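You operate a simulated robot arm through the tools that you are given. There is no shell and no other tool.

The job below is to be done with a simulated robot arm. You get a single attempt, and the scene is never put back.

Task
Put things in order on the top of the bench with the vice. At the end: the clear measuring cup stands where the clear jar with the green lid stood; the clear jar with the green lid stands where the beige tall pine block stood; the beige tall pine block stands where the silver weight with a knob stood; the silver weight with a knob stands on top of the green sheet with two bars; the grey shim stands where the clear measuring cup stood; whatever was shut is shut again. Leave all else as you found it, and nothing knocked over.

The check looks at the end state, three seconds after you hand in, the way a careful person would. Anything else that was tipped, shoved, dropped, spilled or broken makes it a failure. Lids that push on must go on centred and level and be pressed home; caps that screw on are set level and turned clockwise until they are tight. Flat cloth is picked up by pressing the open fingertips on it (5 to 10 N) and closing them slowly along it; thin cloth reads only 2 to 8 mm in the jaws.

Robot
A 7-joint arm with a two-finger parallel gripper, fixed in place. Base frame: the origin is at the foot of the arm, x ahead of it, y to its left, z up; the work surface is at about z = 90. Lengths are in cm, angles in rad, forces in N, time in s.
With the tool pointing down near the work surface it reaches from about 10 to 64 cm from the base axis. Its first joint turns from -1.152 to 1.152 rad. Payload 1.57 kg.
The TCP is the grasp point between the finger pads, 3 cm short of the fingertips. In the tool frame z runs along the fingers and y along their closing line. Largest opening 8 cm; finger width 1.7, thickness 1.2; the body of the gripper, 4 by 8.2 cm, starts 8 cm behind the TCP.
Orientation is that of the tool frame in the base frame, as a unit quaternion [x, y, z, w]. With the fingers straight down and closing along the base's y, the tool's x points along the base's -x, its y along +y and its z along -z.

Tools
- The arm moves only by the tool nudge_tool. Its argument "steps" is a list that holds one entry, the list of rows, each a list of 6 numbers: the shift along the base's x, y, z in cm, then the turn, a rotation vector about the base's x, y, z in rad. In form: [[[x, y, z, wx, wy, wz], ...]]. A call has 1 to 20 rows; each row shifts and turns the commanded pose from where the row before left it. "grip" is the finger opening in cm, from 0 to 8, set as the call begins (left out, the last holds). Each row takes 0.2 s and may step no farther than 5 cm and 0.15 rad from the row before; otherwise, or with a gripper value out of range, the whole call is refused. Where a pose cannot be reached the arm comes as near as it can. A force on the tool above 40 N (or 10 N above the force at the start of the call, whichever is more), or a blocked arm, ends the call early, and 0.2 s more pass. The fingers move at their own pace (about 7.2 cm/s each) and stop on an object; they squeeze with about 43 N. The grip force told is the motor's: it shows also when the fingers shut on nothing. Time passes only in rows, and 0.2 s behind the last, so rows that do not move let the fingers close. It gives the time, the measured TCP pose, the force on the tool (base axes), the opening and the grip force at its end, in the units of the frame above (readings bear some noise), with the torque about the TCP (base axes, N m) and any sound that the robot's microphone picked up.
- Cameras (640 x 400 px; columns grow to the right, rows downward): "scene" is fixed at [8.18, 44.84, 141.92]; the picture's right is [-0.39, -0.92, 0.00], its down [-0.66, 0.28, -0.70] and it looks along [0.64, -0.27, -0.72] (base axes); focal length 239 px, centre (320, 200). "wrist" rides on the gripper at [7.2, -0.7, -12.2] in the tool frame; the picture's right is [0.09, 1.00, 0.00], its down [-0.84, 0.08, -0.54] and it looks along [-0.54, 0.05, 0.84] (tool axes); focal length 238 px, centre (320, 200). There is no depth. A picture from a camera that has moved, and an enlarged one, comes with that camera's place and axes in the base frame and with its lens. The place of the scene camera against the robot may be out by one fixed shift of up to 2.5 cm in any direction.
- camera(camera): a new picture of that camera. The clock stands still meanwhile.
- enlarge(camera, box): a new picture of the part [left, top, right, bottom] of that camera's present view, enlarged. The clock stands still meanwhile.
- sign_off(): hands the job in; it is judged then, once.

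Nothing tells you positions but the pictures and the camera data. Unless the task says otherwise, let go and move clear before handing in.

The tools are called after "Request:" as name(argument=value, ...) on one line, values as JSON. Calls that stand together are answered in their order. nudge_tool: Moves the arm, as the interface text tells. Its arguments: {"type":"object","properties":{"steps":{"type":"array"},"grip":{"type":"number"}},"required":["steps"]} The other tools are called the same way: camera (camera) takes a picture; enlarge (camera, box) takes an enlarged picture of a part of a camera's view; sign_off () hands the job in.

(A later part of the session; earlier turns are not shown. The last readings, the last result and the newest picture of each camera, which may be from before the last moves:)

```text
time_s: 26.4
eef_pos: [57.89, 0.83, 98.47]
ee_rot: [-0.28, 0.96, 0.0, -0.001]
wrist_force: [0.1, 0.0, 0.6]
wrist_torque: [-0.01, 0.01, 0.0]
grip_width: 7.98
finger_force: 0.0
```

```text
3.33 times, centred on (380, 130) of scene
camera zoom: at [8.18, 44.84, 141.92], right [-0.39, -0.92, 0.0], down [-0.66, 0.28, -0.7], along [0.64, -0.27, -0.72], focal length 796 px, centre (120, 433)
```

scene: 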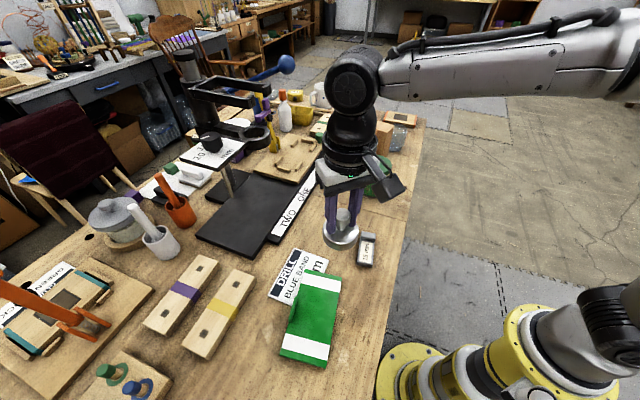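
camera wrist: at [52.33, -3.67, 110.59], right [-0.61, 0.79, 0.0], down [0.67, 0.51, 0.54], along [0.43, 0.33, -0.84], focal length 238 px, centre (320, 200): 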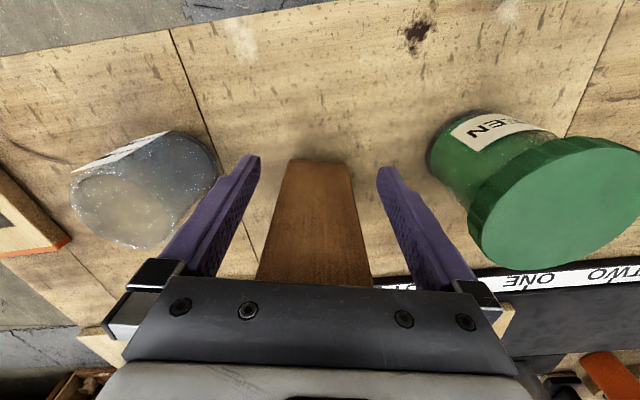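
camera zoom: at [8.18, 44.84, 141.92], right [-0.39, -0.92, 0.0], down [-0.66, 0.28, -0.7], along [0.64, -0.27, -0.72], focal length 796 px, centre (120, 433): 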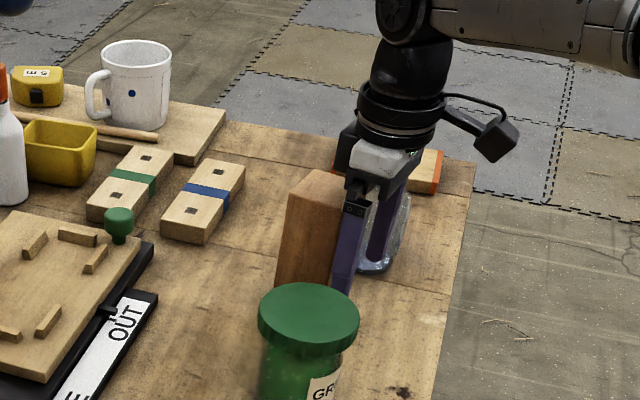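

The block is lined up between the fingers. I'll slide forward along its sides.

Request:
nudge_tool(steps=[[[0.85, 0.53, 0, 0, 0, 0], [0.85, 0.53, 0, 0, 0, 0], [0.85, 0.53, 0, 0, 0, 0], [0.85, 0.53, 0, 0, 0, 0], [0, 0, 0, 0, 0, 0], [0, 0, 0, 0, 0, 0]]], grip=8)

Request:
camera(camera="wrist")

Request:
enlarge(camera="scene", box=[330, 70, 430, 190])

```text
time_s: 27.8
eef_pos: [61.4, 3.13, 98.58]
ee_rot: [-0.279, 0.96, 0.0, 0.0]
wrist_force: [0.1, 0.3, -0.2]
wrist_torque: [0.01, 0.01, 0.03]
grip_width: 8.0
finger_force: 0.0
```

```text
taken
camera wrist: at [55.73, -1.37, 110.65], right [-0.61, 0.79, 0.0], down [0.67, 0.51, 0.54], along [0.43, 0.33, -0.84], focal length 238 px, centre (320, 200)
```

wrist: 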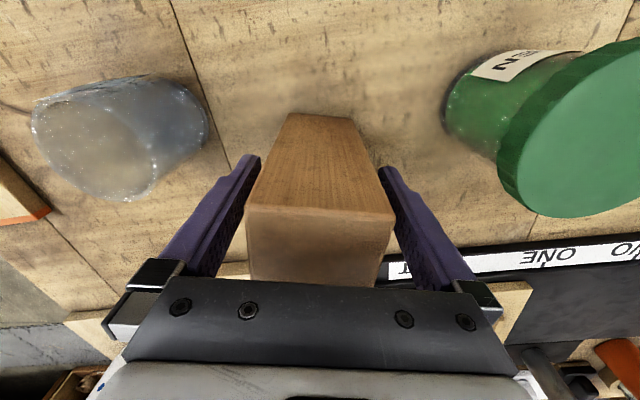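

```text
3.33 times, centred on (380, 130) of scene
camera zoom: at [8.18, 44.84, 141.92], right [-0.39, -0.92, 0.0], down [-0.66, 0.28, -0.7], along [0.64, -0.27, -0.72], focal length 796 px, centre (120, 433)
```

zoom: 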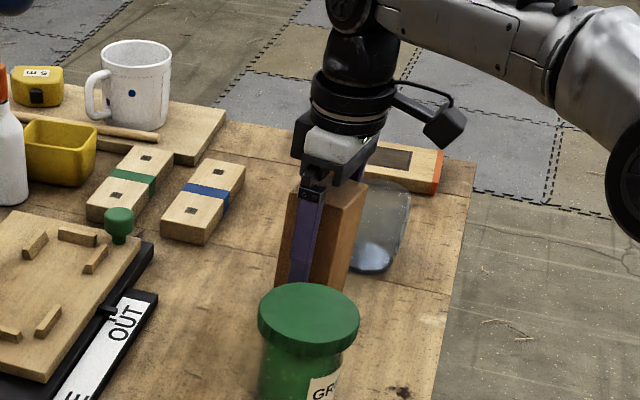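

The fingers straddle the block at its middle. Closing now, then a gentle lift.

Request:
nudge_tool(steps=[[[0, 0, 0, 0, 0, 0], [0, 0, 0, 0, 0, 0], [0, 0, 0, 0, 0, 0], [0, 0, 0, 0, 0, 0]]], grip=4)

Request:
nudge_tool(steps=[[[0, 0, 0.3, 0, 0, 0], [0, 0, 0.5, 0, 0, 0], [0, 0, 0.7, 0, 0, 0], [0, 0, 0, 0, 0, 0]]])

Request:
enlarge(camera="scene", box=[330, 70, 430, 190])

```text
time_s: 28.8
eef_pos: [61.45, 3.07, 98.57]
ee_rot: [-0.278, 0.961, 0.0, 0.001]
wrist_force: [1.2, -1.3, -0.3]
wrist_torque: [0.02, -0.03, -0.03]
grip_width: 5.57
finger_force: 42.6
```

```text
time_s: 29.8
eef_pos: [61.39, 3.15, 100.06]
ee_rot: [-0.279, 0.96, -0.001, 0.001]
wrist_force: [0.0, -0.5, -1.7]
wrist_torque: [-0.02, 0.01, -0.01]
grip_width: 5.61
finger_force: 43.0
```

```text
3.33 times, centred on (380, 130) of scene
camera zoom: at [8.19, 44.84, 141.92], right [-0.39, -0.92, 0.0], down [-0.66, 0.28, -0.7], along [0.64, -0.27, -0.72], focal length 796 px, centre (120, 433)
```

zoom: 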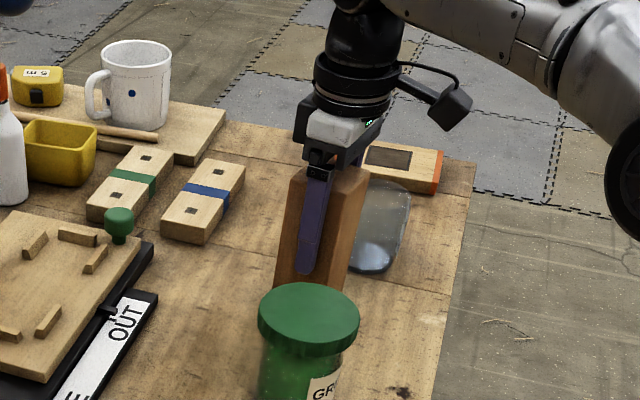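

The block is held firmly (5.6 cm). I'll raise it while moving inward, clear of the jar, then carry it over to the weight's old spot.

Request:
nudge_tool(steps=[[[-1.7, 0.7, 2.5, 0, 0, 0], [-1.7, 0.7, 2.5, 0, 0, 0], [-1.5, 0.5, 4.4, 0, 0, 0], [-1.5, 0.5, 4.2, 0, 0, 0], [0, 0, 0, 0, 0, 0]]])

Request:
enlarge(camera="scene", box=[300, 50, 440, 210])

```text
time_s: 31.0
eef_pos: [54.87, 5.61, 113.67]
ee_rot: [-0.278, 0.961, 0.001, 0.0]
wrist_force: [-1.0, 0.6, -2.9]
wrist_torque: [-0.03, 0.01, 0.03]
grip_width: 5.57
finger_force: 42.6
```

```text
2.50 times, centred on (370, 130) of scene
camera zoom: at [8.18, 44.84, 141.92], right [-0.39, -0.92, 0.0], down [-0.66, 0.28, -0.7], along [0.64, -0.27, -0.72], focal length 597 px, centre (195, 375)
```

zoom: 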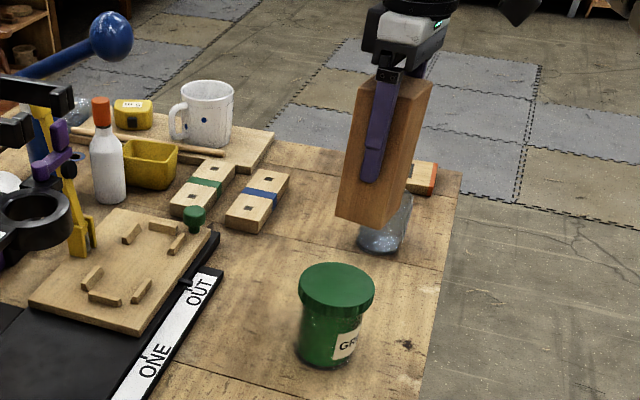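

The block is clear of the table. Carrying it across above the jar to the weight's old spot.

Request:
nudge_tool(steps=[[[-1.43, 4.02, 0, 0, 0, 0], [-1.43, 4.02, 0, 0, 0, 0], [-1.43, 4.02, 0, 0, 0, 0], [-1.43, 4.02, 0, 0, 0, 0], [-1.43, 4.02, 0, 0, 0, 0], [0, 0, 0, 0, 0, 0], [0, 0, 0, 0, 0, 0]]])

Request:
camera(camera="scene")

Request:
camera(camera="wrist")

```text
time_s: 32.6
eef_pos: [47.87, 25.64, 113.63]
ee_rot: [-0.279, 0.96, 0.0, 0.0]
wrist_force: [0.3, 0.0, -2.3]
wrist_torque: [0.0, 0.0, -0.02]
grip_width: 5.56
finger_force: 42.7
```

```text
taken
```

scene: 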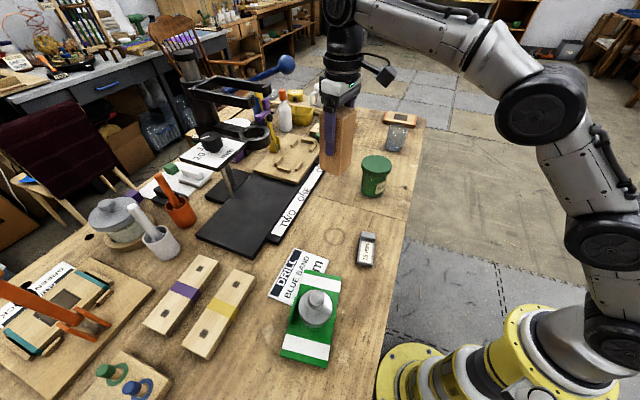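

```text
taken
camera wrist: at [42.13, 21.11, 125.76], right [-0.61, 0.79, 0.0], down [0.67, 0.51, 0.54], along [0.43, 0.33, -0.84], focal length 238 px, centre (320, 200)
```

wrist: 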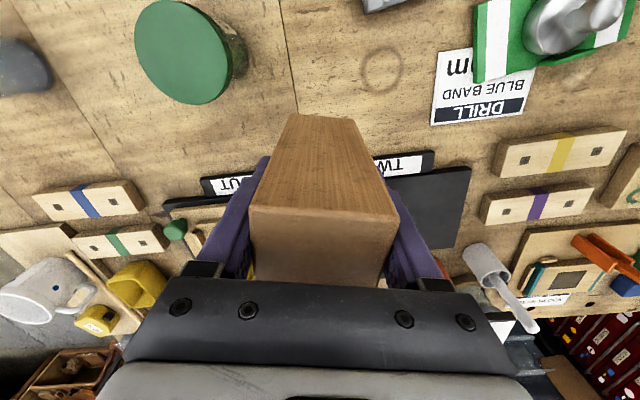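

Request:
enlarge(camera="wrist", box=[230, 90, 410, 240])

Request:
enlarge(camera="scene", box=[280, 70, 400, 200])

```text
2.67 times, centred on (320, 165) of wrist
camera zoom: at [42.13, 21.11, 125.76], right [-0.61, 0.79, 0.0], down [0.67, 0.51, 0.54], along [0.43, 0.33, -0.84], focal length 636 px, centre (320, 293)
```

zoom: 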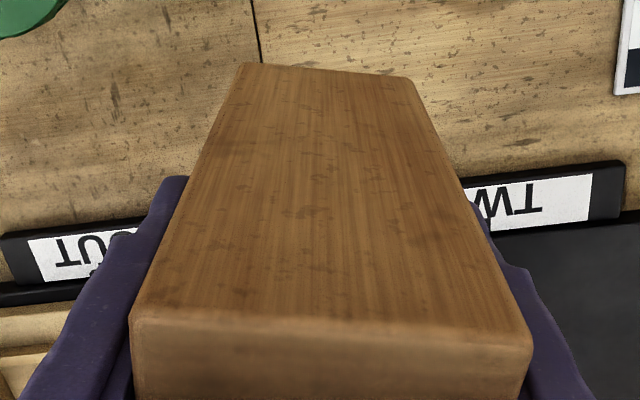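

```text
3.08 times, centred on (340, 135) of scene
camera zoom: at [8.18, 44.84, 141.92], right [-0.39, -0.92, 0.0], down [-0.66, 0.28, -0.7], along [0.64, -0.27, -0.72], focal length 735 px, centre (258, 400)
```

zoom: 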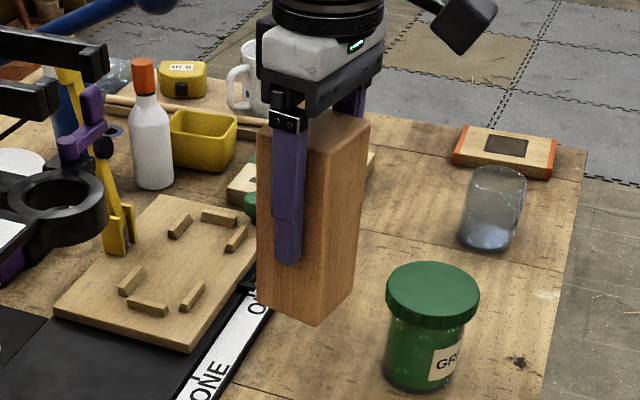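

The block hasn't slipped; its base centre is at about (48.25, 25.8). I'll make a small correction and lower it.

Request:
nudge_tool(steps=[[[-0.45, -0.07, -3, 0, 0, 0], [0, 0, -4, 0, 0, 0], [0, 0, -4, 0, 0, 0], [0, 0, -2, 0, 0, 0], [0, 0, -1, 0, 0, 0], [0, 0, 0, 0, 0, 0]]])

Request:
nudge_tool(steps=[[[0, 0, -0.3, 0, 0, 0], [0, 0, -0.3, 0, 0, 0], [0, 0, -0.2, 0, 0, 0], [0, 0, 0, 0, 0, 0]]])

```text
time_s: 34.0
eef_pos: [47.35, 25.48, 99.64]
ee_rot: [-0.279, 0.96, 0.0, 0.0]
wrist_force: [0.6, -0.1, -2.5]
wrist_torque: [0.0, 0.03, 0.01]
grip_width: 5.54
finger_force: 43.4
```

```text
time_s: 35.0
eef_pos: [47.4, 25.45, 98.75]
ee_rot: [-0.279, 0.96, -0.001, 0.0]
wrist_force: [0.7, 0.4, -3.2]
wrist_torque: [0.0, -0.03, -0.02]
grip_width: 5.55
finger_force: 43.5
```

Request:
nudge_tool(steps=[[[0, 0, -0.1, 0, 0, 0], [0, 0, -0.1, 0, 0, 0], [0, 0, 0, 0, 0, 0]]])

Request:
enlarge(camera="scene", box=[280, 100, 400, 230])

```text
time_s: 35.8
eef_pos: [47.48, 25.53, 98.67]
ee_rot: [-0.279, 0.96, 0.0, -0.001]
wrist_force: [-0.2, 0.2, -2.9]
wrist_torque: [-0.02, -0.03, 0.0]
grip_width: 5.59
finger_force: 43.2
```

```text
3.08 times, centred on (340, 165) of scene
camera zoom: at [8.19, 44.84, 141.92], right [-0.39, -0.92, 0.0], down [-0.66, 0.28, -0.7], along [0.64, -0.27, -0.72], focal length 735 px, centre (258, 308)
```

zoom: 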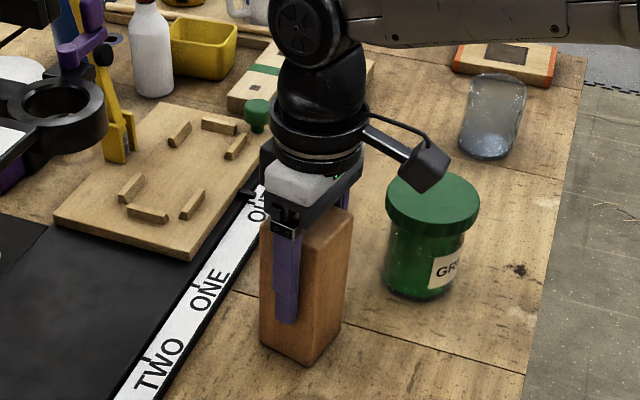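

Request:
nudge_tool(steps=[[[0, 0, -0.1, 0, 0, 0], [0, 0, -0.1, 0, 0, 0], [0, 0, 0, 0, 0, 0]]])

```text
time_s: 36.6
eef_pos: [47.41, 25.45, 98.58]
ee_rot: [-0.279, 0.96, 0.0, 0.0]
wrist_force: [-2.0, -0.5, 2.6]
wrist_torque: [-0.14, 0.24, -0.05]
grip_width: 5.58
finger_force: 43.3
```

The block is touching the table. I'll open and rise straight up.

Request:
nudge_tool(steps=[[[0, 0, 0, 0, 0, 0], [0, 0, 0, 0, 0, 0], [0, 0, 0, 0, 0, 0]]], grip=8)

Request:
nudge_tool(steps=[[[0, 0, 1.5, 0, 0, 0], [0, 0, 3, 0, 0, 0], [0, 0, 4, 0, 0, 0], [0, 0, 4, 0, 0, 0], [0, 0, 0, 0, 0, 0]]], grip=8)

Request:
enlarge(camera="scene", box=[280, 100, 400, 230])

```text
time_s: 37.4
eef_pos: [47.23, 25.55, 98.49]
ee_rot: [-0.28, 0.96, -0.001, 0.0]
wrist_force: [0.9, 0.7, -0.3]
wrist_torque: [-0.01, 0.01, -0.02]
grip_width: 8.0
finger_force: 0.0
```

```text
time_s: 38.6
eef_pos: [47.39, 25.6, 111.14]
ee_rot: [-0.279, 0.96, 0.001, 0.0]
wrist_force: [0.5, 0.7, 0.7]
wrist_torque: [-0.01, 0.0, 0.03]
grip_width: 7.98
finger_force: 0.0
```

```text
3.08 times, centred on (340, 165) of scene
camera zoom: at [8.18, 44.84, 141.92], right [-0.39, -0.92, 0.0], down [-0.66, 0.28, -0.7], along [0.64, -0.27, -0.72], focal length 735 px, centre (258, 308)
```

zoom: 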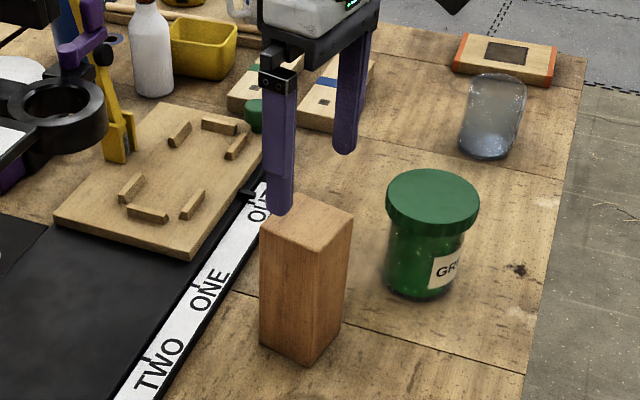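

The pine block now stands on the weight's old spot. Next is the jar: its lid (8.3 cm) is wider than the jaw, so I'll tilt the tool 45° and grip the body under the lid from the base side.

Request:
nudge_tool(steps=[[[-1.6, -3.85, 0, 0, 0, -0.106], [-1.6, -3.85, 0, 0, 0, -0.106], [-1.6, -3.85, 0, 0, 0, -0.106], [-1.6, -3.85, 0, 0, 0, -0.106], [0, 0, 0, 0, 0, 0]]], grip=8)

Request:
nudge_tool(steps=[[[0, 0, 0, 0.0183, -0.1296, 0], [0, 0, 0, 0.0183, -0.1296, 0], [0, 0, 0, 0.0183, -0.1296, 0], [0, 0, 0, 0.0183, -0.1296, 0], [0, 0, 0, 0.0183, -0.1296, 0], [0, 0, 0, 0.0183, -0.1296, 0], [0, 0, 0, 0, 0, 0], [0, 0, 0, 0, 0, 0]]], grip=8)

Request:
camera(camera="wrist")

Request:
camera(camera="scene")

```text
time_s: 39.8
eef_pos: [40.73, 10.27, 111.06]
ee_rot: [-0.07, 0.998, 0.001, 0.0]
wrist_force: [0.2, -0.2, 0.0]
wrist_torque: [-0.01, -0.02, -0.01]
grip_width: 8.0
finger_force: 0.1
```

```text
time_s: 41.6
eef_pos: [41.0, 10.08, 110.92]
ee_rot: [-0.065, 0.921, 0.027, 0.383]
wrist_force: [-0.5, -0.5, -0.1]
wrist_torque: [-0.02, 0.01, -0.01]
grip_width: 7.99
finger_force: 0.0
```

```text
taken
camera wrist: at [27.53, 7.48, 114.39], right [-0.2, 0.98, -0.07], down [0.19, 0.11, 0.98], along [0.96, 0.19, -0.21], focal length 238 px, centre (320, 200)
```

wrist: 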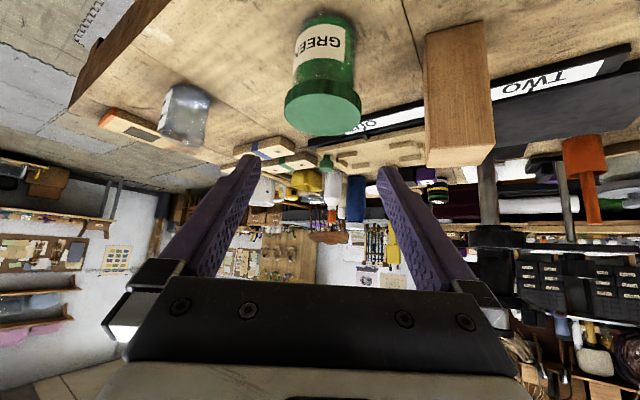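

```text
taken
```

scene: 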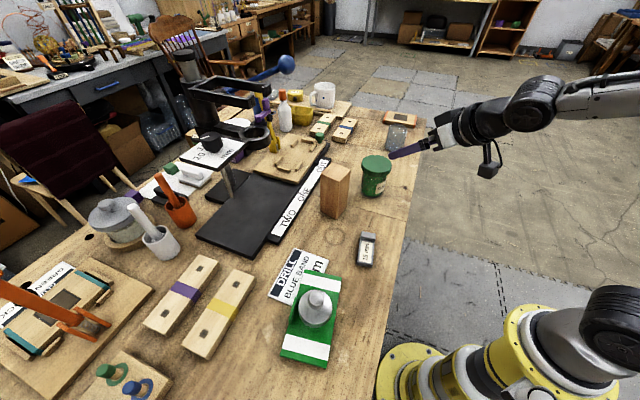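

Request:
enlarge(camera="wrist", box=[250, 0, 400, 150])

Request:
enlarge(camera="wrist", box=[90, 50, 250, 190])

```text
2.67 times, centred on (325, 75) of wrist
camera zoom: at [27.53, 7.48, 114.39], right [-0.2, 0.98, -0.07], down [0.19, 0.11, 0.98], along [0.96, 0.19, -0.21], focal length 636 px, centre (307, 533)
```

zoom: 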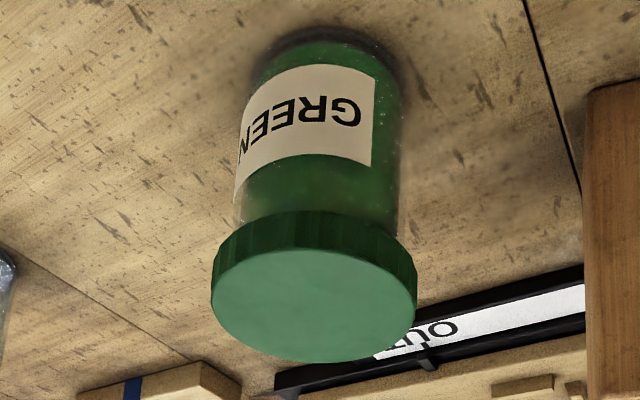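

```text
2.86 times, centred on (170, 120) of wrist
camera zoom: at [27.53, 7.48, 114.39], right [-0.2, 0.98, -0.07], down [0.19, 0.11, 0.98], along [0.96, 0.19, -0.21], focal length 681 px, centre (749, 429)
```

zoom: 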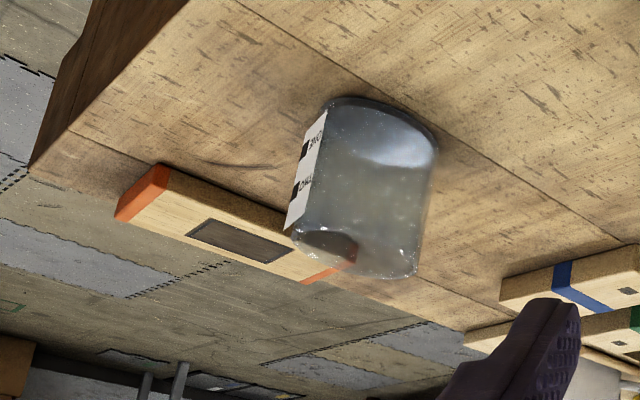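

The jar body is about 6.7 cm wide at (50.3, 11.45), and its lid spans z≈98.9–100.4. I'll drop to the pre-approach point on the tool-axis line to the jar body and check the lateral alignment.

Request:
nudge_tool(steps=[[[0.3, 0.05, -4.4, 0, 0, 0], [0.39, 0.1, -4.4, 0, 0, 0], [0, 0, 0, 0, 0, 0], [0, 0, 0, 0, 0, 0]]], grip=8)

Request:
camera(camera="wrist")

Request:
enlarge(camera="scene", box=[330, 110, 480, 220])

```text
time_s: 42.6
eef_pos: [41.75, 10.28, 102.25]
ee_rot: [-0.065, 0.922, 0.027, 0.382]
wrist_force: [-1.3, 0.1, -0.3]
wrist_torque: [0.03, 0.02, -0.02]
grip_width: 7.99
finger_force: 0.0
```

```text
taken
camera wrist: at [28.23, 7.58, 105.7], right [-0.2, 0.98, -0.07], down [0.19, 0.11, 0.98], along [0.96, 0.19, -0.21], focal length 238 px, centre (320, 200)
```

wrist: 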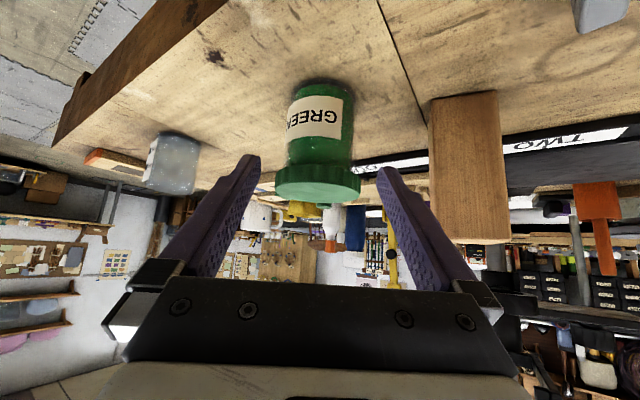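

```text
3.64 times, centred on (405, 165) of scene
camera zoom: at [8.18, 44.84, 141.92], right [-0.39, -0.92, 0.0], down [-0.66, 0.28, -0.7], along [0.64, -0.27, -0.72], focal length 869 px, centre (11, 327)
```

zoom: 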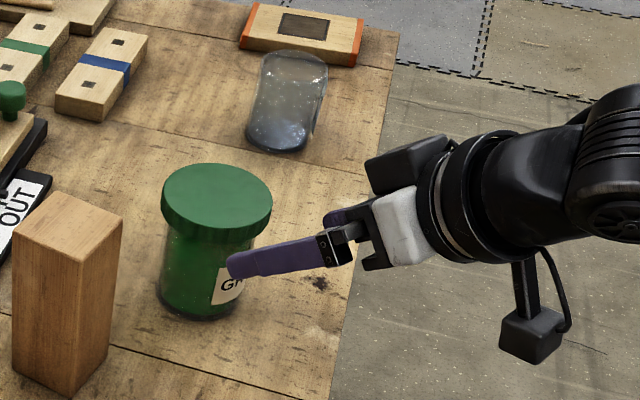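

The jar is laterally centred between the fingers. I'll advance along the tool axis most of the way and check again.

Request:
nudge_tool(steps=[[[1.4, 0.2, -1.41, 0, 0, 0], [1.4, 0.2, -1.41, 0, 0, 0], [1.4, 0.2, -1.41, 0, 0, 0], [1.05, 0.15, -1.06, 0, 0, 0], [0, 0, 0, 0, 0, 0]]], grip=8)

Request:
camera(camera="wrist")

Request:
enlarge(camera="scene", box=[330, 130, 450, 220])

```text
time_s: 43.8
eef_pos: [47.08, 11.0, 96.95]
ee_rot: [-0.065, 0.922, 0.027, 0.382]
wrist_force: [0.2, 0.1, 0.1]
wrist_torque: [-0.02, 0.01, 0.0]
grip_width: 8.01
finger_force: 0.0
```

```text
taken
camera wrist: at [33.66, 8.44, 100.35], right [-0.2, 0.98, -0.07], down [0.19, 0.11, 0.98], along [0.96, 0.19, -0.21], focal length 238 px, centre (320, 200)
```

wrist: 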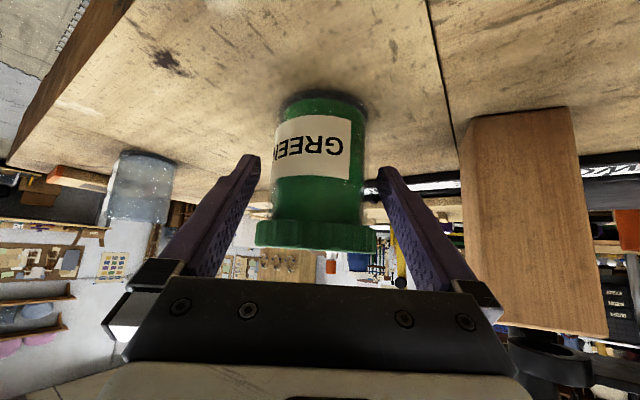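

```text
4.44 times, centred on (390, 175) of scene
camera zoom: at [8.18, 44.84, 141.92], right [-0.39, -0.92, 0.0], down [-0.66, 0.28, -0.7], along [0.64, -0.27, -0.72], focal length 1062 px, centre (9, 311)
```

zoom: 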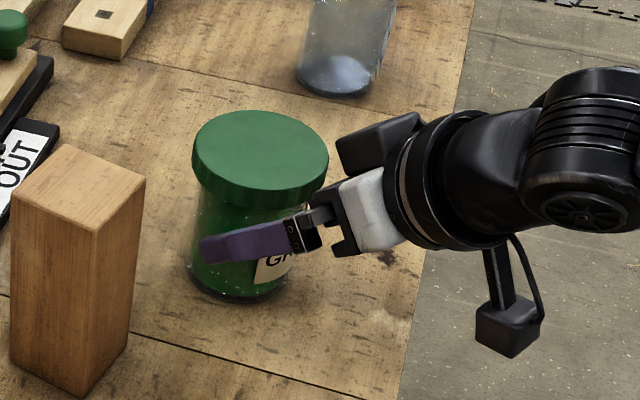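

Alignment still looks good with the fingers below the lid. I'll advance the last stretch.

Request:
nudge_tool(steps=[[[0.7, 0.1, -0.71, 0, 0, 0], [0.7, 0.1, -0.71, 0, 0, 0], [0.7, 0.1, -0.71, 0, 0, 0], [0.45, 0.06, -0.45, 0, 0, 0], [0, 0, 0, 0, 0, 0]]], grip=8)

Request:
camera(camera="wrist")

Request:
enlarge(camera="scene", box=[330, 130, 450, 220])

```text
time_s: 45.0
eef_pos: [49.53, 11.51, 94.17]
ee_rot: [-0.066, 0.921, 0.028, 0.382]
wrist_force: [0.1, 0.8, 0.1]
wrist_torque: [0.02, 0.0, 0.0]
grip_width: 7.99
finger_force: 0.1
```

```text
taken
camera wrist: at [36.07, 8.82, 97.71], right [-0.2, 0.98, -0.07], down [0.19, 0.11, 0.98], along [0.96, 0.19, -0.21], focal length 238 px, centre (320, 200)
```

wrist: 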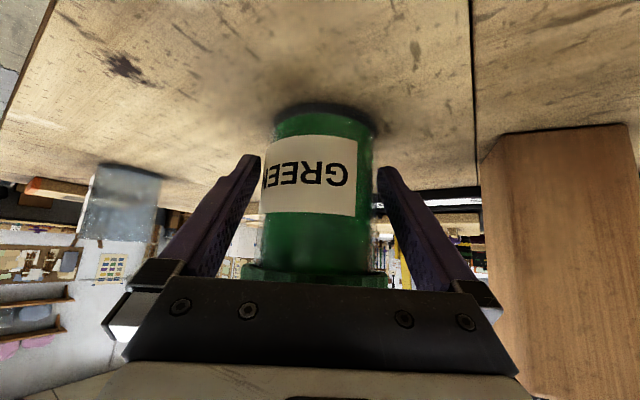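

```text
4.44 times, centred on (390, 175) of scene
camera zoom: at [8.18, 44.84, 141.92], right [-0.39, -0.92, 0.0], down [-0.66, 0.28, -0.7], along [0.64, -0.27, -0.72], focal length 1062 px, centre (9, 311)
```

zoom: 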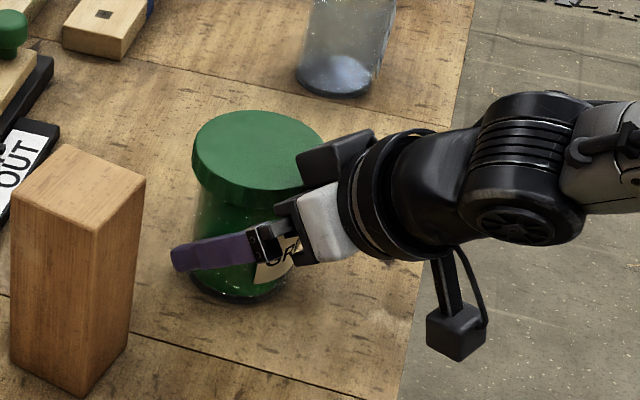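

The jar body is centred between the fingers, below the lid. Closing on it now.

Request:
nudge_tool(steps=[[[0, 0, 0, 0, 0, 0], [0, 0, 0, 0, 0, 0], [0, 0, 0, 0, 0, 0], [0, 0, 0, 0, 0, 0]]], grip=5.2)

Request:
nudge_tool(steps=[[[0, 0, 0.3, 0, 0, 0], [0, 0, 0.5, 0, 0, 0], [0, 0, 0.7, 0, 0, 0], [0, 0, 0, 0, 0, 0]]])

Request:
camera(camera="wrist")

Request:
enlarge(camera="scene", box=[330, 130, 450, 220])

```text
time_s: 46.0
eef_pos: [49.49, 11.53, 94.25]
ee_rot: [-0.066, 0.922, 0.027, 0.381]
wrist_force: [-0.8, 1.6, 1.0]
wrist_torque: [0.26, 0.03, -0.01]
grip_width: 6.62
finger_force: 43.5
```

```text
time_s: 47.0
eef_pos: [49.45, 11.47, 95.74]
ee_rot: [-0.065, 0.922, 0.026, 0.381]
wrist_force: [0.2, -0.1, -4.7]
wrist_torque: [-0.05, 0.01, 0.07]
grip_width: 6.62
finger_force: 43.0
```

```text
taken
camera wrist: at [36.03, 8.78, 99.18], right [-0.2, 0.98, -0.07], down [0.2, 0.11, 0.97], along [0.96, 0.19, -0.21], focal length 238 px, centre (320, 200)
```

wrist: 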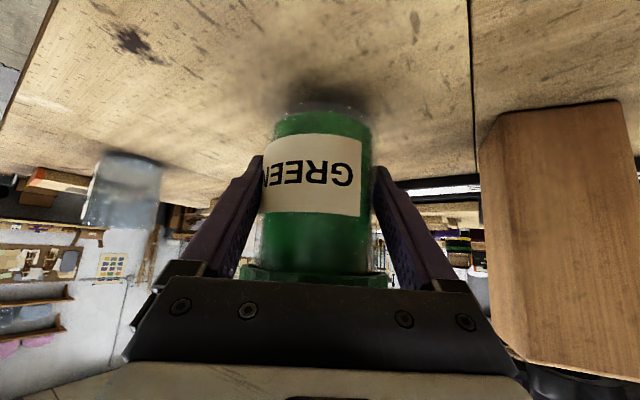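

```text
4.44 times, centred on (390, 175) of scene
camera zoom: at [8.19, 44.84, 141.92], right [-0.39, -0.92, 0.0], down [-0.66, 0.28, -0.7], along [0.64, -0.27, -0.72], focal length 1062 px, centre (9, 311)
```

zoom: 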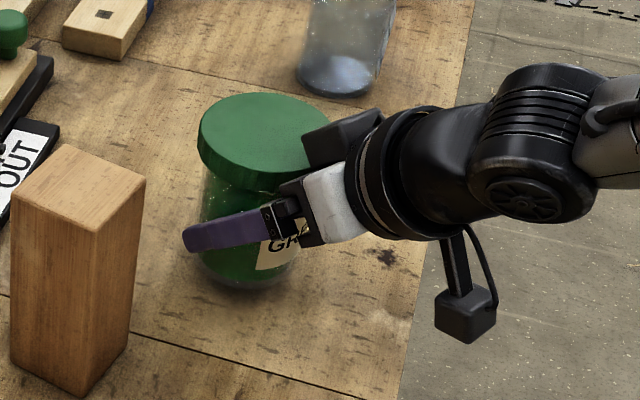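

The jar is lifted cleanly (6.62 cm, ~0.45 kg). I'll carry it low and slowly to the pine block's old spot.

Request:
nudge_tool(steps=[[[0.5, -0.36, 0.5, 0, 0, 0], [1.2, -0.87, 0.5, 0, 0, 0], [1.44, -1.04, 0, 0, 0, 0], [1.44, -1.04, 0, 0, 0, 0], [1.44, -1.04, 0, 0, 0, 0], [1.44, -1.04, 0, 0, 0, 0], [1.44, -1.04, 0, 0, 0, 0], [1.3, -0.95, 0, 0, 0, 0], [0.9, -0.65, 0, 0, 0, 0], [0.45, -0.32, 0, 0, 0, 0], [0, 0, 0, 0, 0, 0]]])

Request:
camera(camera="wrist")

Request:
enlarge(camera="scene", box=[330, 90, 450, 200])

```text
time_s: 49.4
eef_pos: [61.01, 3.06, 96.57]
ee_rot: [-0.065, 0.922, 0.027, 0.381]
wrist_force: [0.2, 0.4, -4.2]
wrist_torque: [0.0, 0.05, 0.05]
grip_width: 6.64
finger_force: 42.9
```

```text
taken
camera wrist: at [47.54, 0.45, 100.1], right [-0.2, 0.98, -0.07], down [0.2, 0.11, 0.97], along [0.96, 0.19, -0.21], focal length 238 px, centre (320, 200)
```

wrist: 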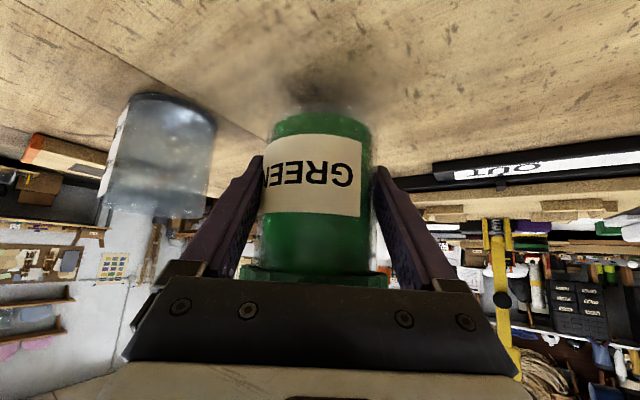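

```text
3.64 times, centred on (390, 145) of scene
camera zoom: at [8.19, 44.84, 141.92], right [-0.39, -0.92, 0.0], down [-0.66, 0.28, -0.7], along [0.64, -0.27, -0.72], focal length 869 px, centre (66, 400)
```

zoom: 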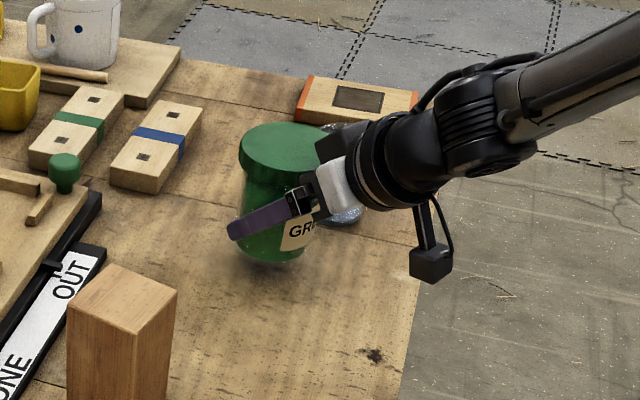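

The jar hangs steady and level over the target. Lowering it gently to the table.

Request:
nudge_tool(steps=[[[0, 0, -0.7, 0, 0, 0], [0, 0, -0.7, 0, 0, 0], [0, 0, -0.4, 0, 0, 0], [0, 0, -0.2, 0, 0, 0], [0, 0, 0, 0, 0, 0]]])

Request:
nudge_tool(steps=[[[0, 0, -0.1, 0, 0, 0], [0, 0, -0.1, 0, 0, 0], [0, 0, 0, 0, 0, 0]]])

```text
time_s: 50.6
eef_pos: [61.05, 3.11, 94.8]
ee_rot: [-0.066, 0.921, 0.028, 0.382]
wrist_force: [0.0, 1.3, -5.2]
wrist_torque: [0.0, 0.05, -0.01]
grip_width: 6.62
finger_force: 43.0
```

```text
time_s: 51.4
eef_pos: [60.97, 3.04, 94.55]
ee_rot: [-0.065, 0.921, 0.027, 0.382]
wrist_force: [0.2, -0.1, -5.4]
wrist_torque: [-0.01, 0.0, -0.01]
grip_width: 6.6
finger_force: 43.2
```

Request:
nudge_tool(steps=[[[0, 0, -0.1, 0, 0, 0], [0, 0, -0.1, 0, 0, 0], [0, 0, 0, 0, 0, 0]]])

Request:
nudge_tool(steps=[[[0, 0, -0.1, 0, 0, 0], [0, 0, 0, 0, 0, 0]]])

```text
time_s: 52.2
eef_pos: [60.99, 3.03, 94.33]
ee_rot: [-0.067, 0.921, 0.028, 0.382]
wrist_force: [-0.6, -1.1, -5.7]
wrist_torque: [-0.02, 0.04, 0.05]
grip_width: 6.61
finger_force: 43.0
```

```text
time_s: 52.8
eef_pos: [60.87, 3.06, 94.17]
ee_rot: [-0.065, 0.922, 0.027, 0.382]
wrist_force: [-0.3, 0.2, -5.4]
wrist_torque: [-0.04, 0.04, 0.01]
grip_width: 6.64
finger_force: 42.6
```

Request:
nudge_tool(steps=[[[0, 0, -0.08, 0, 0, 0], [0, 0, 0, 0, 0, 0]]])

Request:
nudge_tool(steps=[[[0, 0, -0.08, 0, 0, 0], [0, 0, 0, 0, 0, 0]]])

Request:
camera(camera="wrist")

```text
time_s: 53.4
eef_pos: [61.11, 3.11, 94.22]
ee_rot: [-0.066, 0.921, 0.028, 0.383]
wrist_force: [-0.5, -1.4, -3.7]
wrist_torque: [0.01, 0.09, 0.01]
grip_width: 6.61
finger_force: 42.6
```

```text
time_s: 54.0
eef_pos: [61.07, 3.07, 94.37]
ee_rot: [-0.065, 0.921, 0.028, 0.382]
wrist_force: [-1.2, 0.4, 0.3]
wrist_torque: [0.19, 0.12, 0.05]
grip_width: 6.61
finger_force: 42.7
```

```text
taken
camera wrist: at [47.62, 0.44, 97.67], right [-0.2, 0.98, -0.07], down [0.19, 0.11, 0.98], along [0.96, 0.19, -0.21], focal length 238 px, centre (320, 200)
```

wrist: 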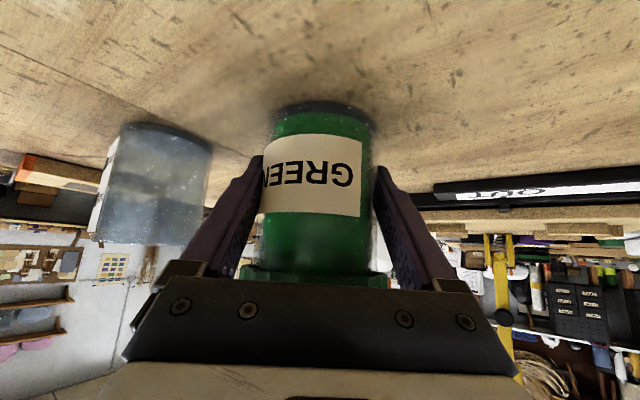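

The jar is now supported by the table. I'll open the fingers and back out along the tool axis.

Request:
nudge_tool(steps=[[[0, 0, 0, 0, 0, 0], [0, 0, 0, 0, 0, 0], [0, 0, 0, 0, 0, 0]]], grip=8)

Request:
camera(camera="wrist")

```text
time_s: 54.8
eef_pos: [60.99, 3.08, 94.14]
ee_rot: [-0.065, 0.922, 0.027, 0.382]
wrist_force: [-0.5, -0.3, -0.6]
wrist_torque: [-0.02, 0.01, 0.03]
grip_width: 8.0
finger_force: 0.1
```

```text
taken
camera wrist: at [47.59, 0.42, 97.62], right [-0.2, 0.98, -0.07], down [0.2, 0.11, 0.97], along [0.96, 0.19, -0.21], focal length 238 px, centre (320, 200)
```

wrist: 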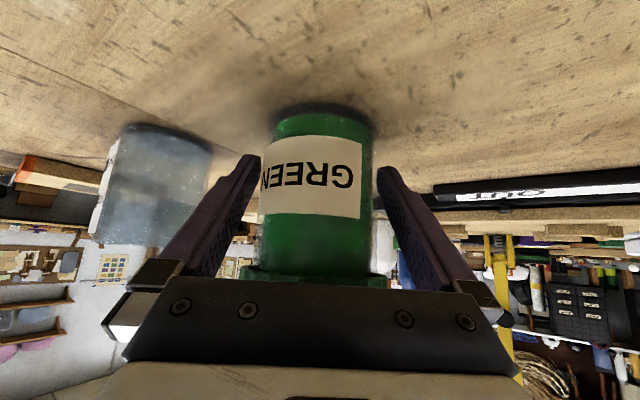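

Request:
nudge_tool(steps=[[[-0.7, -0.1, 0.71, 0, 0, 0], [-1.05, -0.15, 1.06, 0, 0, 0], [-1.4, -0.2, 1.41, 0, 0, 0], [-1.4, -0.2, 1.41, 0, 0, 0], [-1.75, -0.25, 1.77, 0, 0, 0], [-1.75, -0.25, 1.77, 0, 0, 0], [0, 0, 0, 0, 0, 0]]], grip=8)

Request:
camera(camera="wrist")

Request:
enlarge(camera="scene", box=[320, 90, 450, 210])

```text
time_s: 56.4
eef_pos: [52.91, 1.96, 102.36]
ee_rot: [-0.065, 0.922, 0.027, 0.381]
wrist_force: [-0.8, 1.3, -0.8]
wrist_torque: [-0.01, 0.0, -0.01]
grip_width: 7.99
finger_force: 0.0
```

```text
taken
camera wrist: at [39.49, -0.69, 105.86], right [-0.2, 0.98, -0.07], down [0.19, 0.11, 0.98], along [0.96, 0.19, -0.21], focal length 238 px, centre (320, 200)
```

wrist: 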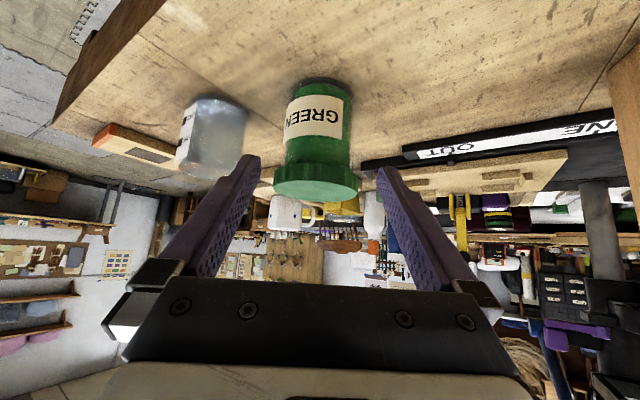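

```text
3.33 times, centred on (385, 150) of scene
camera zoom: at [8.18, 44.84, 141.92], right [-0.39, -0.92, 0.0], down [-0.66, 0.28, -0.7], along [0.64, -0.27, -0.72], focal length 796 px, centre (103, 367)
```

zoom: 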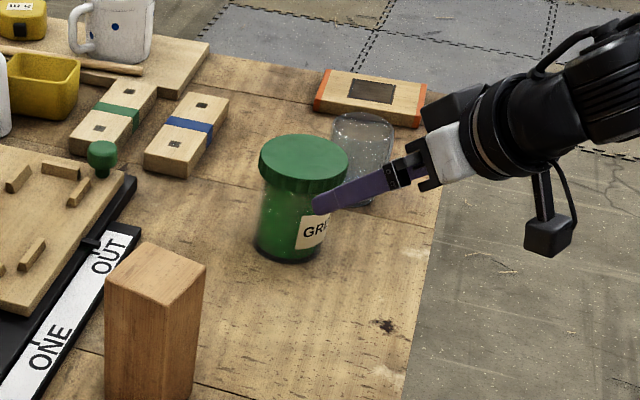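

The jar stands upright at the block's old spot. Now the cup: I'll zoom in on it from this tilted view to refine its position.

Request:
enlarge(camera="wrist", box=[150, 70, 290, 200])

```text
3.08 times, centred on (220, 135) of wrist
camera zoom: at [39.49, -0.69, 105.86], right [-0.2, 0.98, -0.07], down [0.19, 0.11, 0.98], along [0.96, 0.19, -0.21], focal length 733 px, centre (628, 400)
```

zoom: 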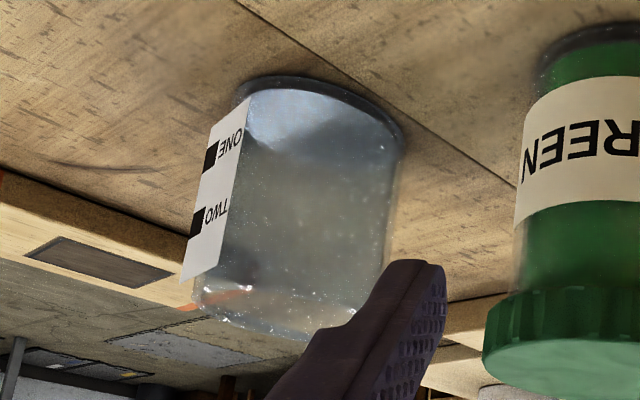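

Request:
nudge_tool(steps=[[[0, -3.9, 0, 0, 0, 0], [0, -3.9, 0, 0, 0, 0], [0, -3.8, 0, 0, 0, 0], [2, 0, 0.5, 0, 0, 0], [0, 0, 0, 0, 0, 0], [0, 0, 0, 0, 0, 0]]], grip=8)

Request:
enlarge(camera="wrist", box=[240, 60, 400, 200])

Request:
camera(camera="wrist")

Request:
enlarge(camera="scene", box=[330, 70, 460, 190])

```text
time_s: 57.8
eef_pos: [54.84, -9.79, 102.76]
ee_rot: [-0.066, 0.922, 0.027, 0.382]
wrist_force: [0.1, -0.9, 0.4]
wrist_torque: [0.0, -0.01, -0.02]
grip_width: 8.0
finger_force: 0.0
```

```text
2.86 times, centred on (320, 130) of wrist
camera zoom: at [41.45, -12.43, 106.22], right [-0.2, 0.98, -0.07], down [0.2, 0.11, 0.97], along [0.96, 0.19, -0.21], focal length 681 px, centre (320, 400)
```

zoom: 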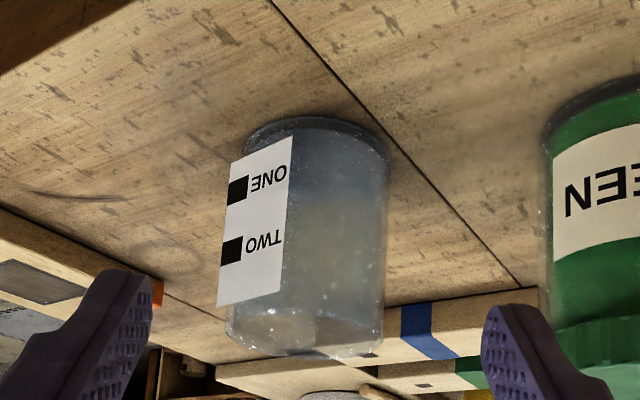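

```text
taken
camera wrist: at [41.45, -12.43, 106.22], right [-0.2, 0.98, -0.07], down [0.2, 0.11, 0.97], along [0.96, 0.19, -0.21], focal length 238 px, centre (320, 200)
```

wrist: 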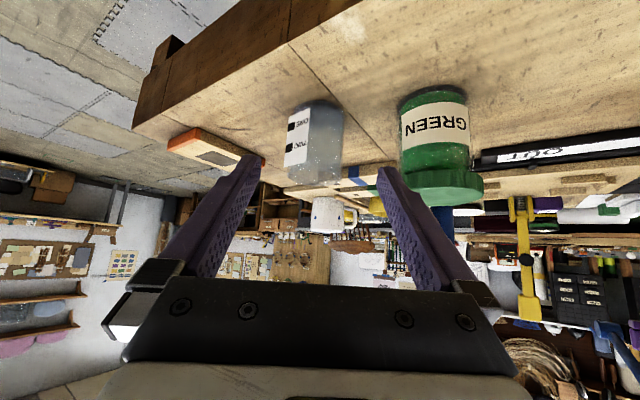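

```text
3.33 times, centred on (395, 130) of scene
camera zoom: at [8.18, 44.84, 141.92], right [-0.39, -0.92, 0.0], down [-0.66, 0.28, -0.7], along [0.64, -0.27, -0.72], focal length 796 px, centre (70, 433)
```

zoom: 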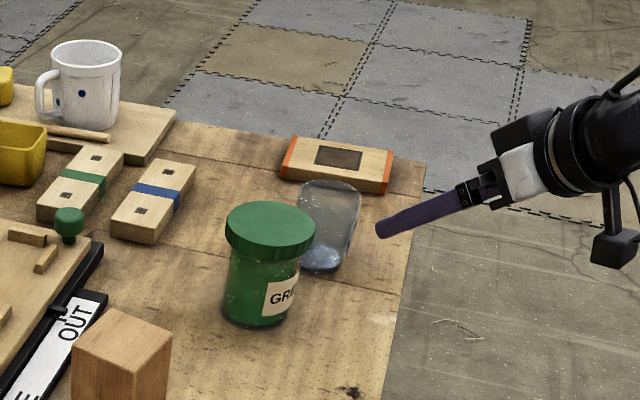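

The cup is at about (67.4, -8.3), 6.3 cm wide and 8 cm tall, with a label panel facing about (-x, -y). I'll yaw the tilted tool to 30° so the fingers miss the label, then line up.

Request:
nudge_tool(steps=[[[1.6, -0.9, 0, 0, 0, 0.128], [1.7, -1, 0, 0, 0, 0.128], [1.7, -0.96, 0, 0, 0, 0.128], [0, 0, 0, 0, 0, 0], [0, 0, 0, 0, 0, 0]]], grip=8)

Request:
camera(camera="wrist")

Request:
enlarge(camera="wrist", box=[240, 60, 400, 220])

Request:
enlarge(camera="scene", box=[330, 70, 460, 190])

```text
time_s: 59.0
eef_pos: [59.82, -12.52, 102.71]
ee_rot: [-0.24, 0.892, 0.1, 0.369]
wrist_force: [0.2, -0.4, 0.0]
wrist_torque: [0.0, -0.03, -0.01]
grip_width: 7.96
finger_force: 0.0
```

```text
taken
camera wrist: at [48.44, -20.12, 106.18], right [-0.56, 0.83, -0.07], down [0.14, 0.17, 0.97], along [0.82, 0.53, -0.21], focal length 238 px, centre (320, 200)
```

wrist: 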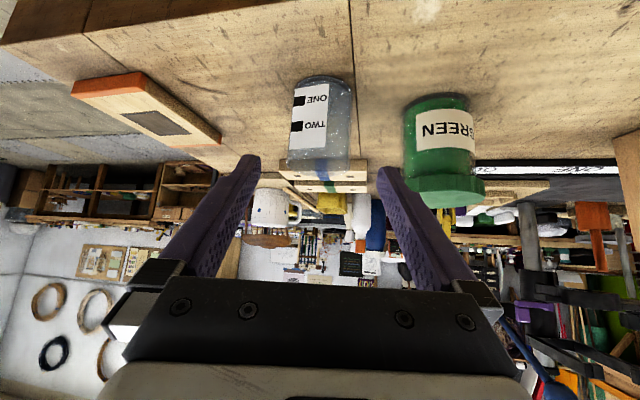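

```text
2.50 times, centred on (320, 140) of wrist
camera zoom: at [48.44, -20.12, 106.18], right [-0.56, 0.83, -0.07], down [0.14, 0.17, 0.97], along [0.82, 0.53, -0.21], focal length 596 px, centre (320, 350)
```

zoom: 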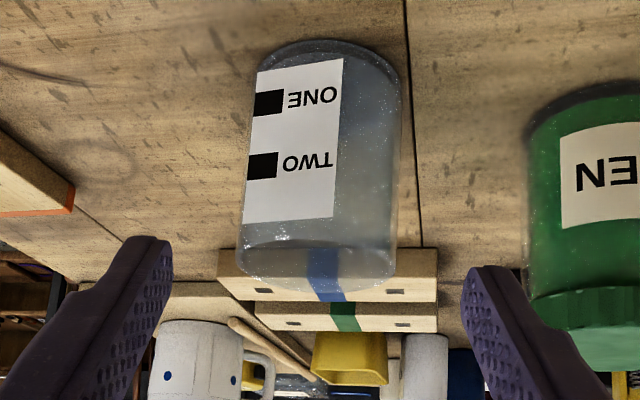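

```text
3.33 times, centred on (395, 130) of scene
camera zoom: at [8.18, 44.84, 141.92], right [-0.39, -0.92, 0.0], down [-0.66, 0.28, -0.7], along [0.64, -0.27, -0.72], focal length 796 px, centre (70, 433)
```

zoom: 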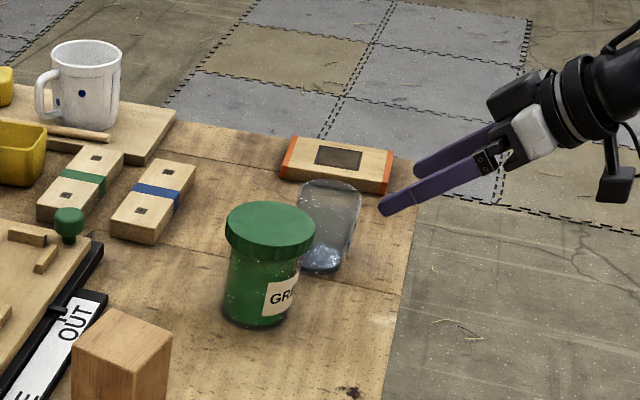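

The label is now at the front, clear of where the fingers close, and the cup is centred. Advancing along the tool axis.

Request:
nudge_tool(steps=[[[1.23, 0.66, -1.41, 0, 0, 0], [1.23, 0.7, -1.41, 0, 0, 0], [1.23, 0.7, -1.41, 0, 0, 0], [0.92, 0.5, -1.06, 0, 0, 0], [0, 0, 0, 0, 0, 0]]], grip=8)

Request:
camera(camera="wrist")

Request:
enlarge(camera="scene", box=[340, 70, 440, 170])

```text
time_s: 60.2
eef_pos: [64.49, -10.11, 97.61]
ee_rot: [-0.239, 0.893, 0.099, 0.369]
wrist_force: [-0.9, 0.3, -0.2]
wrist_torque: [-0.02, 0.0, 0.0]
grip_width: 7.96
finger_force: 0.0
```

```text
taken
camera wrist: at [53.01, -17.55, 101.1], right [-0.56, 0.83, -0.07], down [0.14, 0.17, 0.98], along [0.82, 0.53, -0.21], focal length 238 px, centre (320, 200)
```

wrist: 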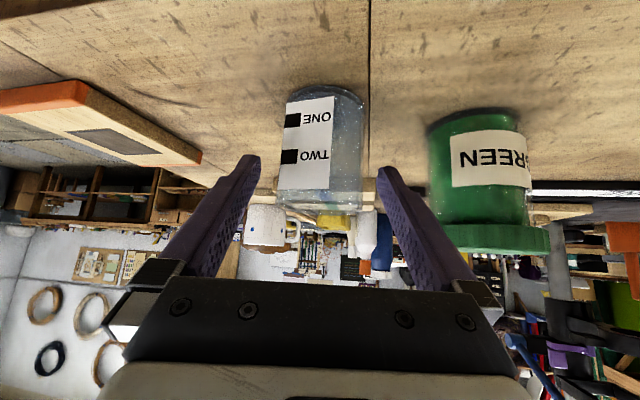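

```text
4.00 times, centred on (390, 120) of scene
camera zoom: at [8.18, 44.84, 141.92], right [-0.39, -0.92, 0.0], down [-0.66, 0.28, -0.7], along [0.64, -0.27, -0.72], focal length 956 px, centre (40, 520)
```

zoom: 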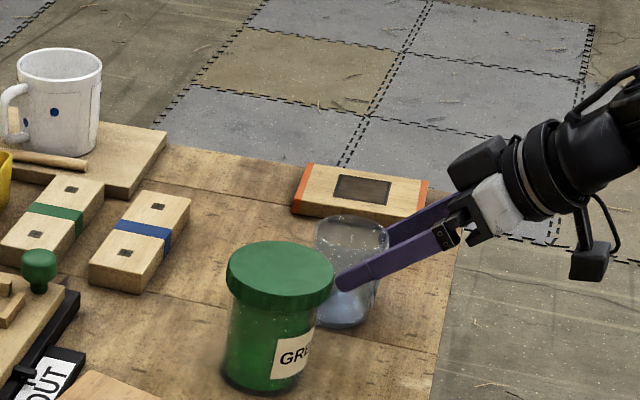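

Request:
nudge_tool(steps=[[[0.61, 0.35, -0.71, 0, 0, 0], [0.61, 0.35, -0.71, 0, 0, 0], [0.61, 0.35, -0.71, 0, 0, 0], [0.45, 0.26, -0.5, 0, 0, 0], [0, 0, 0, 0, 0, 0]]], grip=8)

Request:
camera(camera="wrist")

Request:
enlarge(camera="scene", box=[340, 70, 440, 170])

```text
time_s: 61.4
eef_pos: [66.84, -8.73, 94.8]
ee_rot: [-0.24, 0.892, 0.099, 0.37]
wrist_force: [0.1, 0.1, 0.0]
wrist_torque: [-0.01, 0.01, -0.06]
grip_width: 8.03
finger_force: 0.0
```

```text
taken
camera wrist: at [55.33, -16.25, 98.34], right [-0.56, 0.83, -0.07], down [0.14, 0.17, 0.98], along [0.82, 0.53, -0.21], focal length 238 px, centre (320, 200)
```

wrist: 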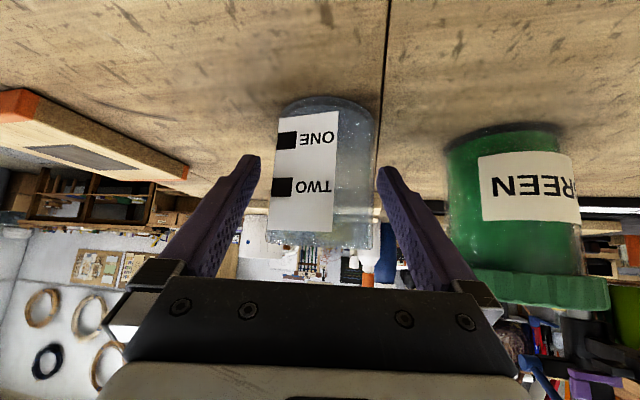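

```text
4.00 times, centred on (390, 120) of scene
camera zoom: at [8.18, 44.84, 141.92], right [-0.39, -0.92, 0.0], down [-0.66, 0.28, -0.7], along [0.64, -0.27, -0.72], focal length 956 px, centre (40, 520)
```

zoom: 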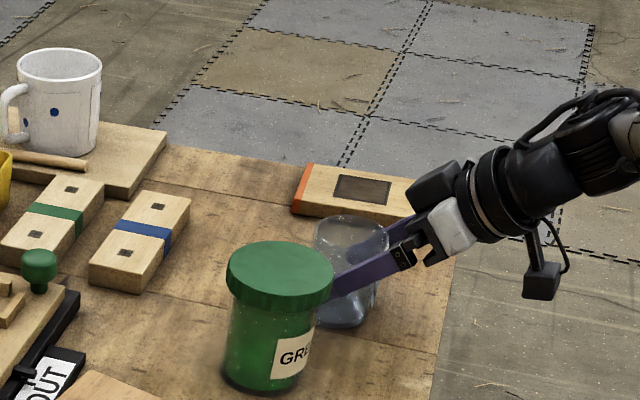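

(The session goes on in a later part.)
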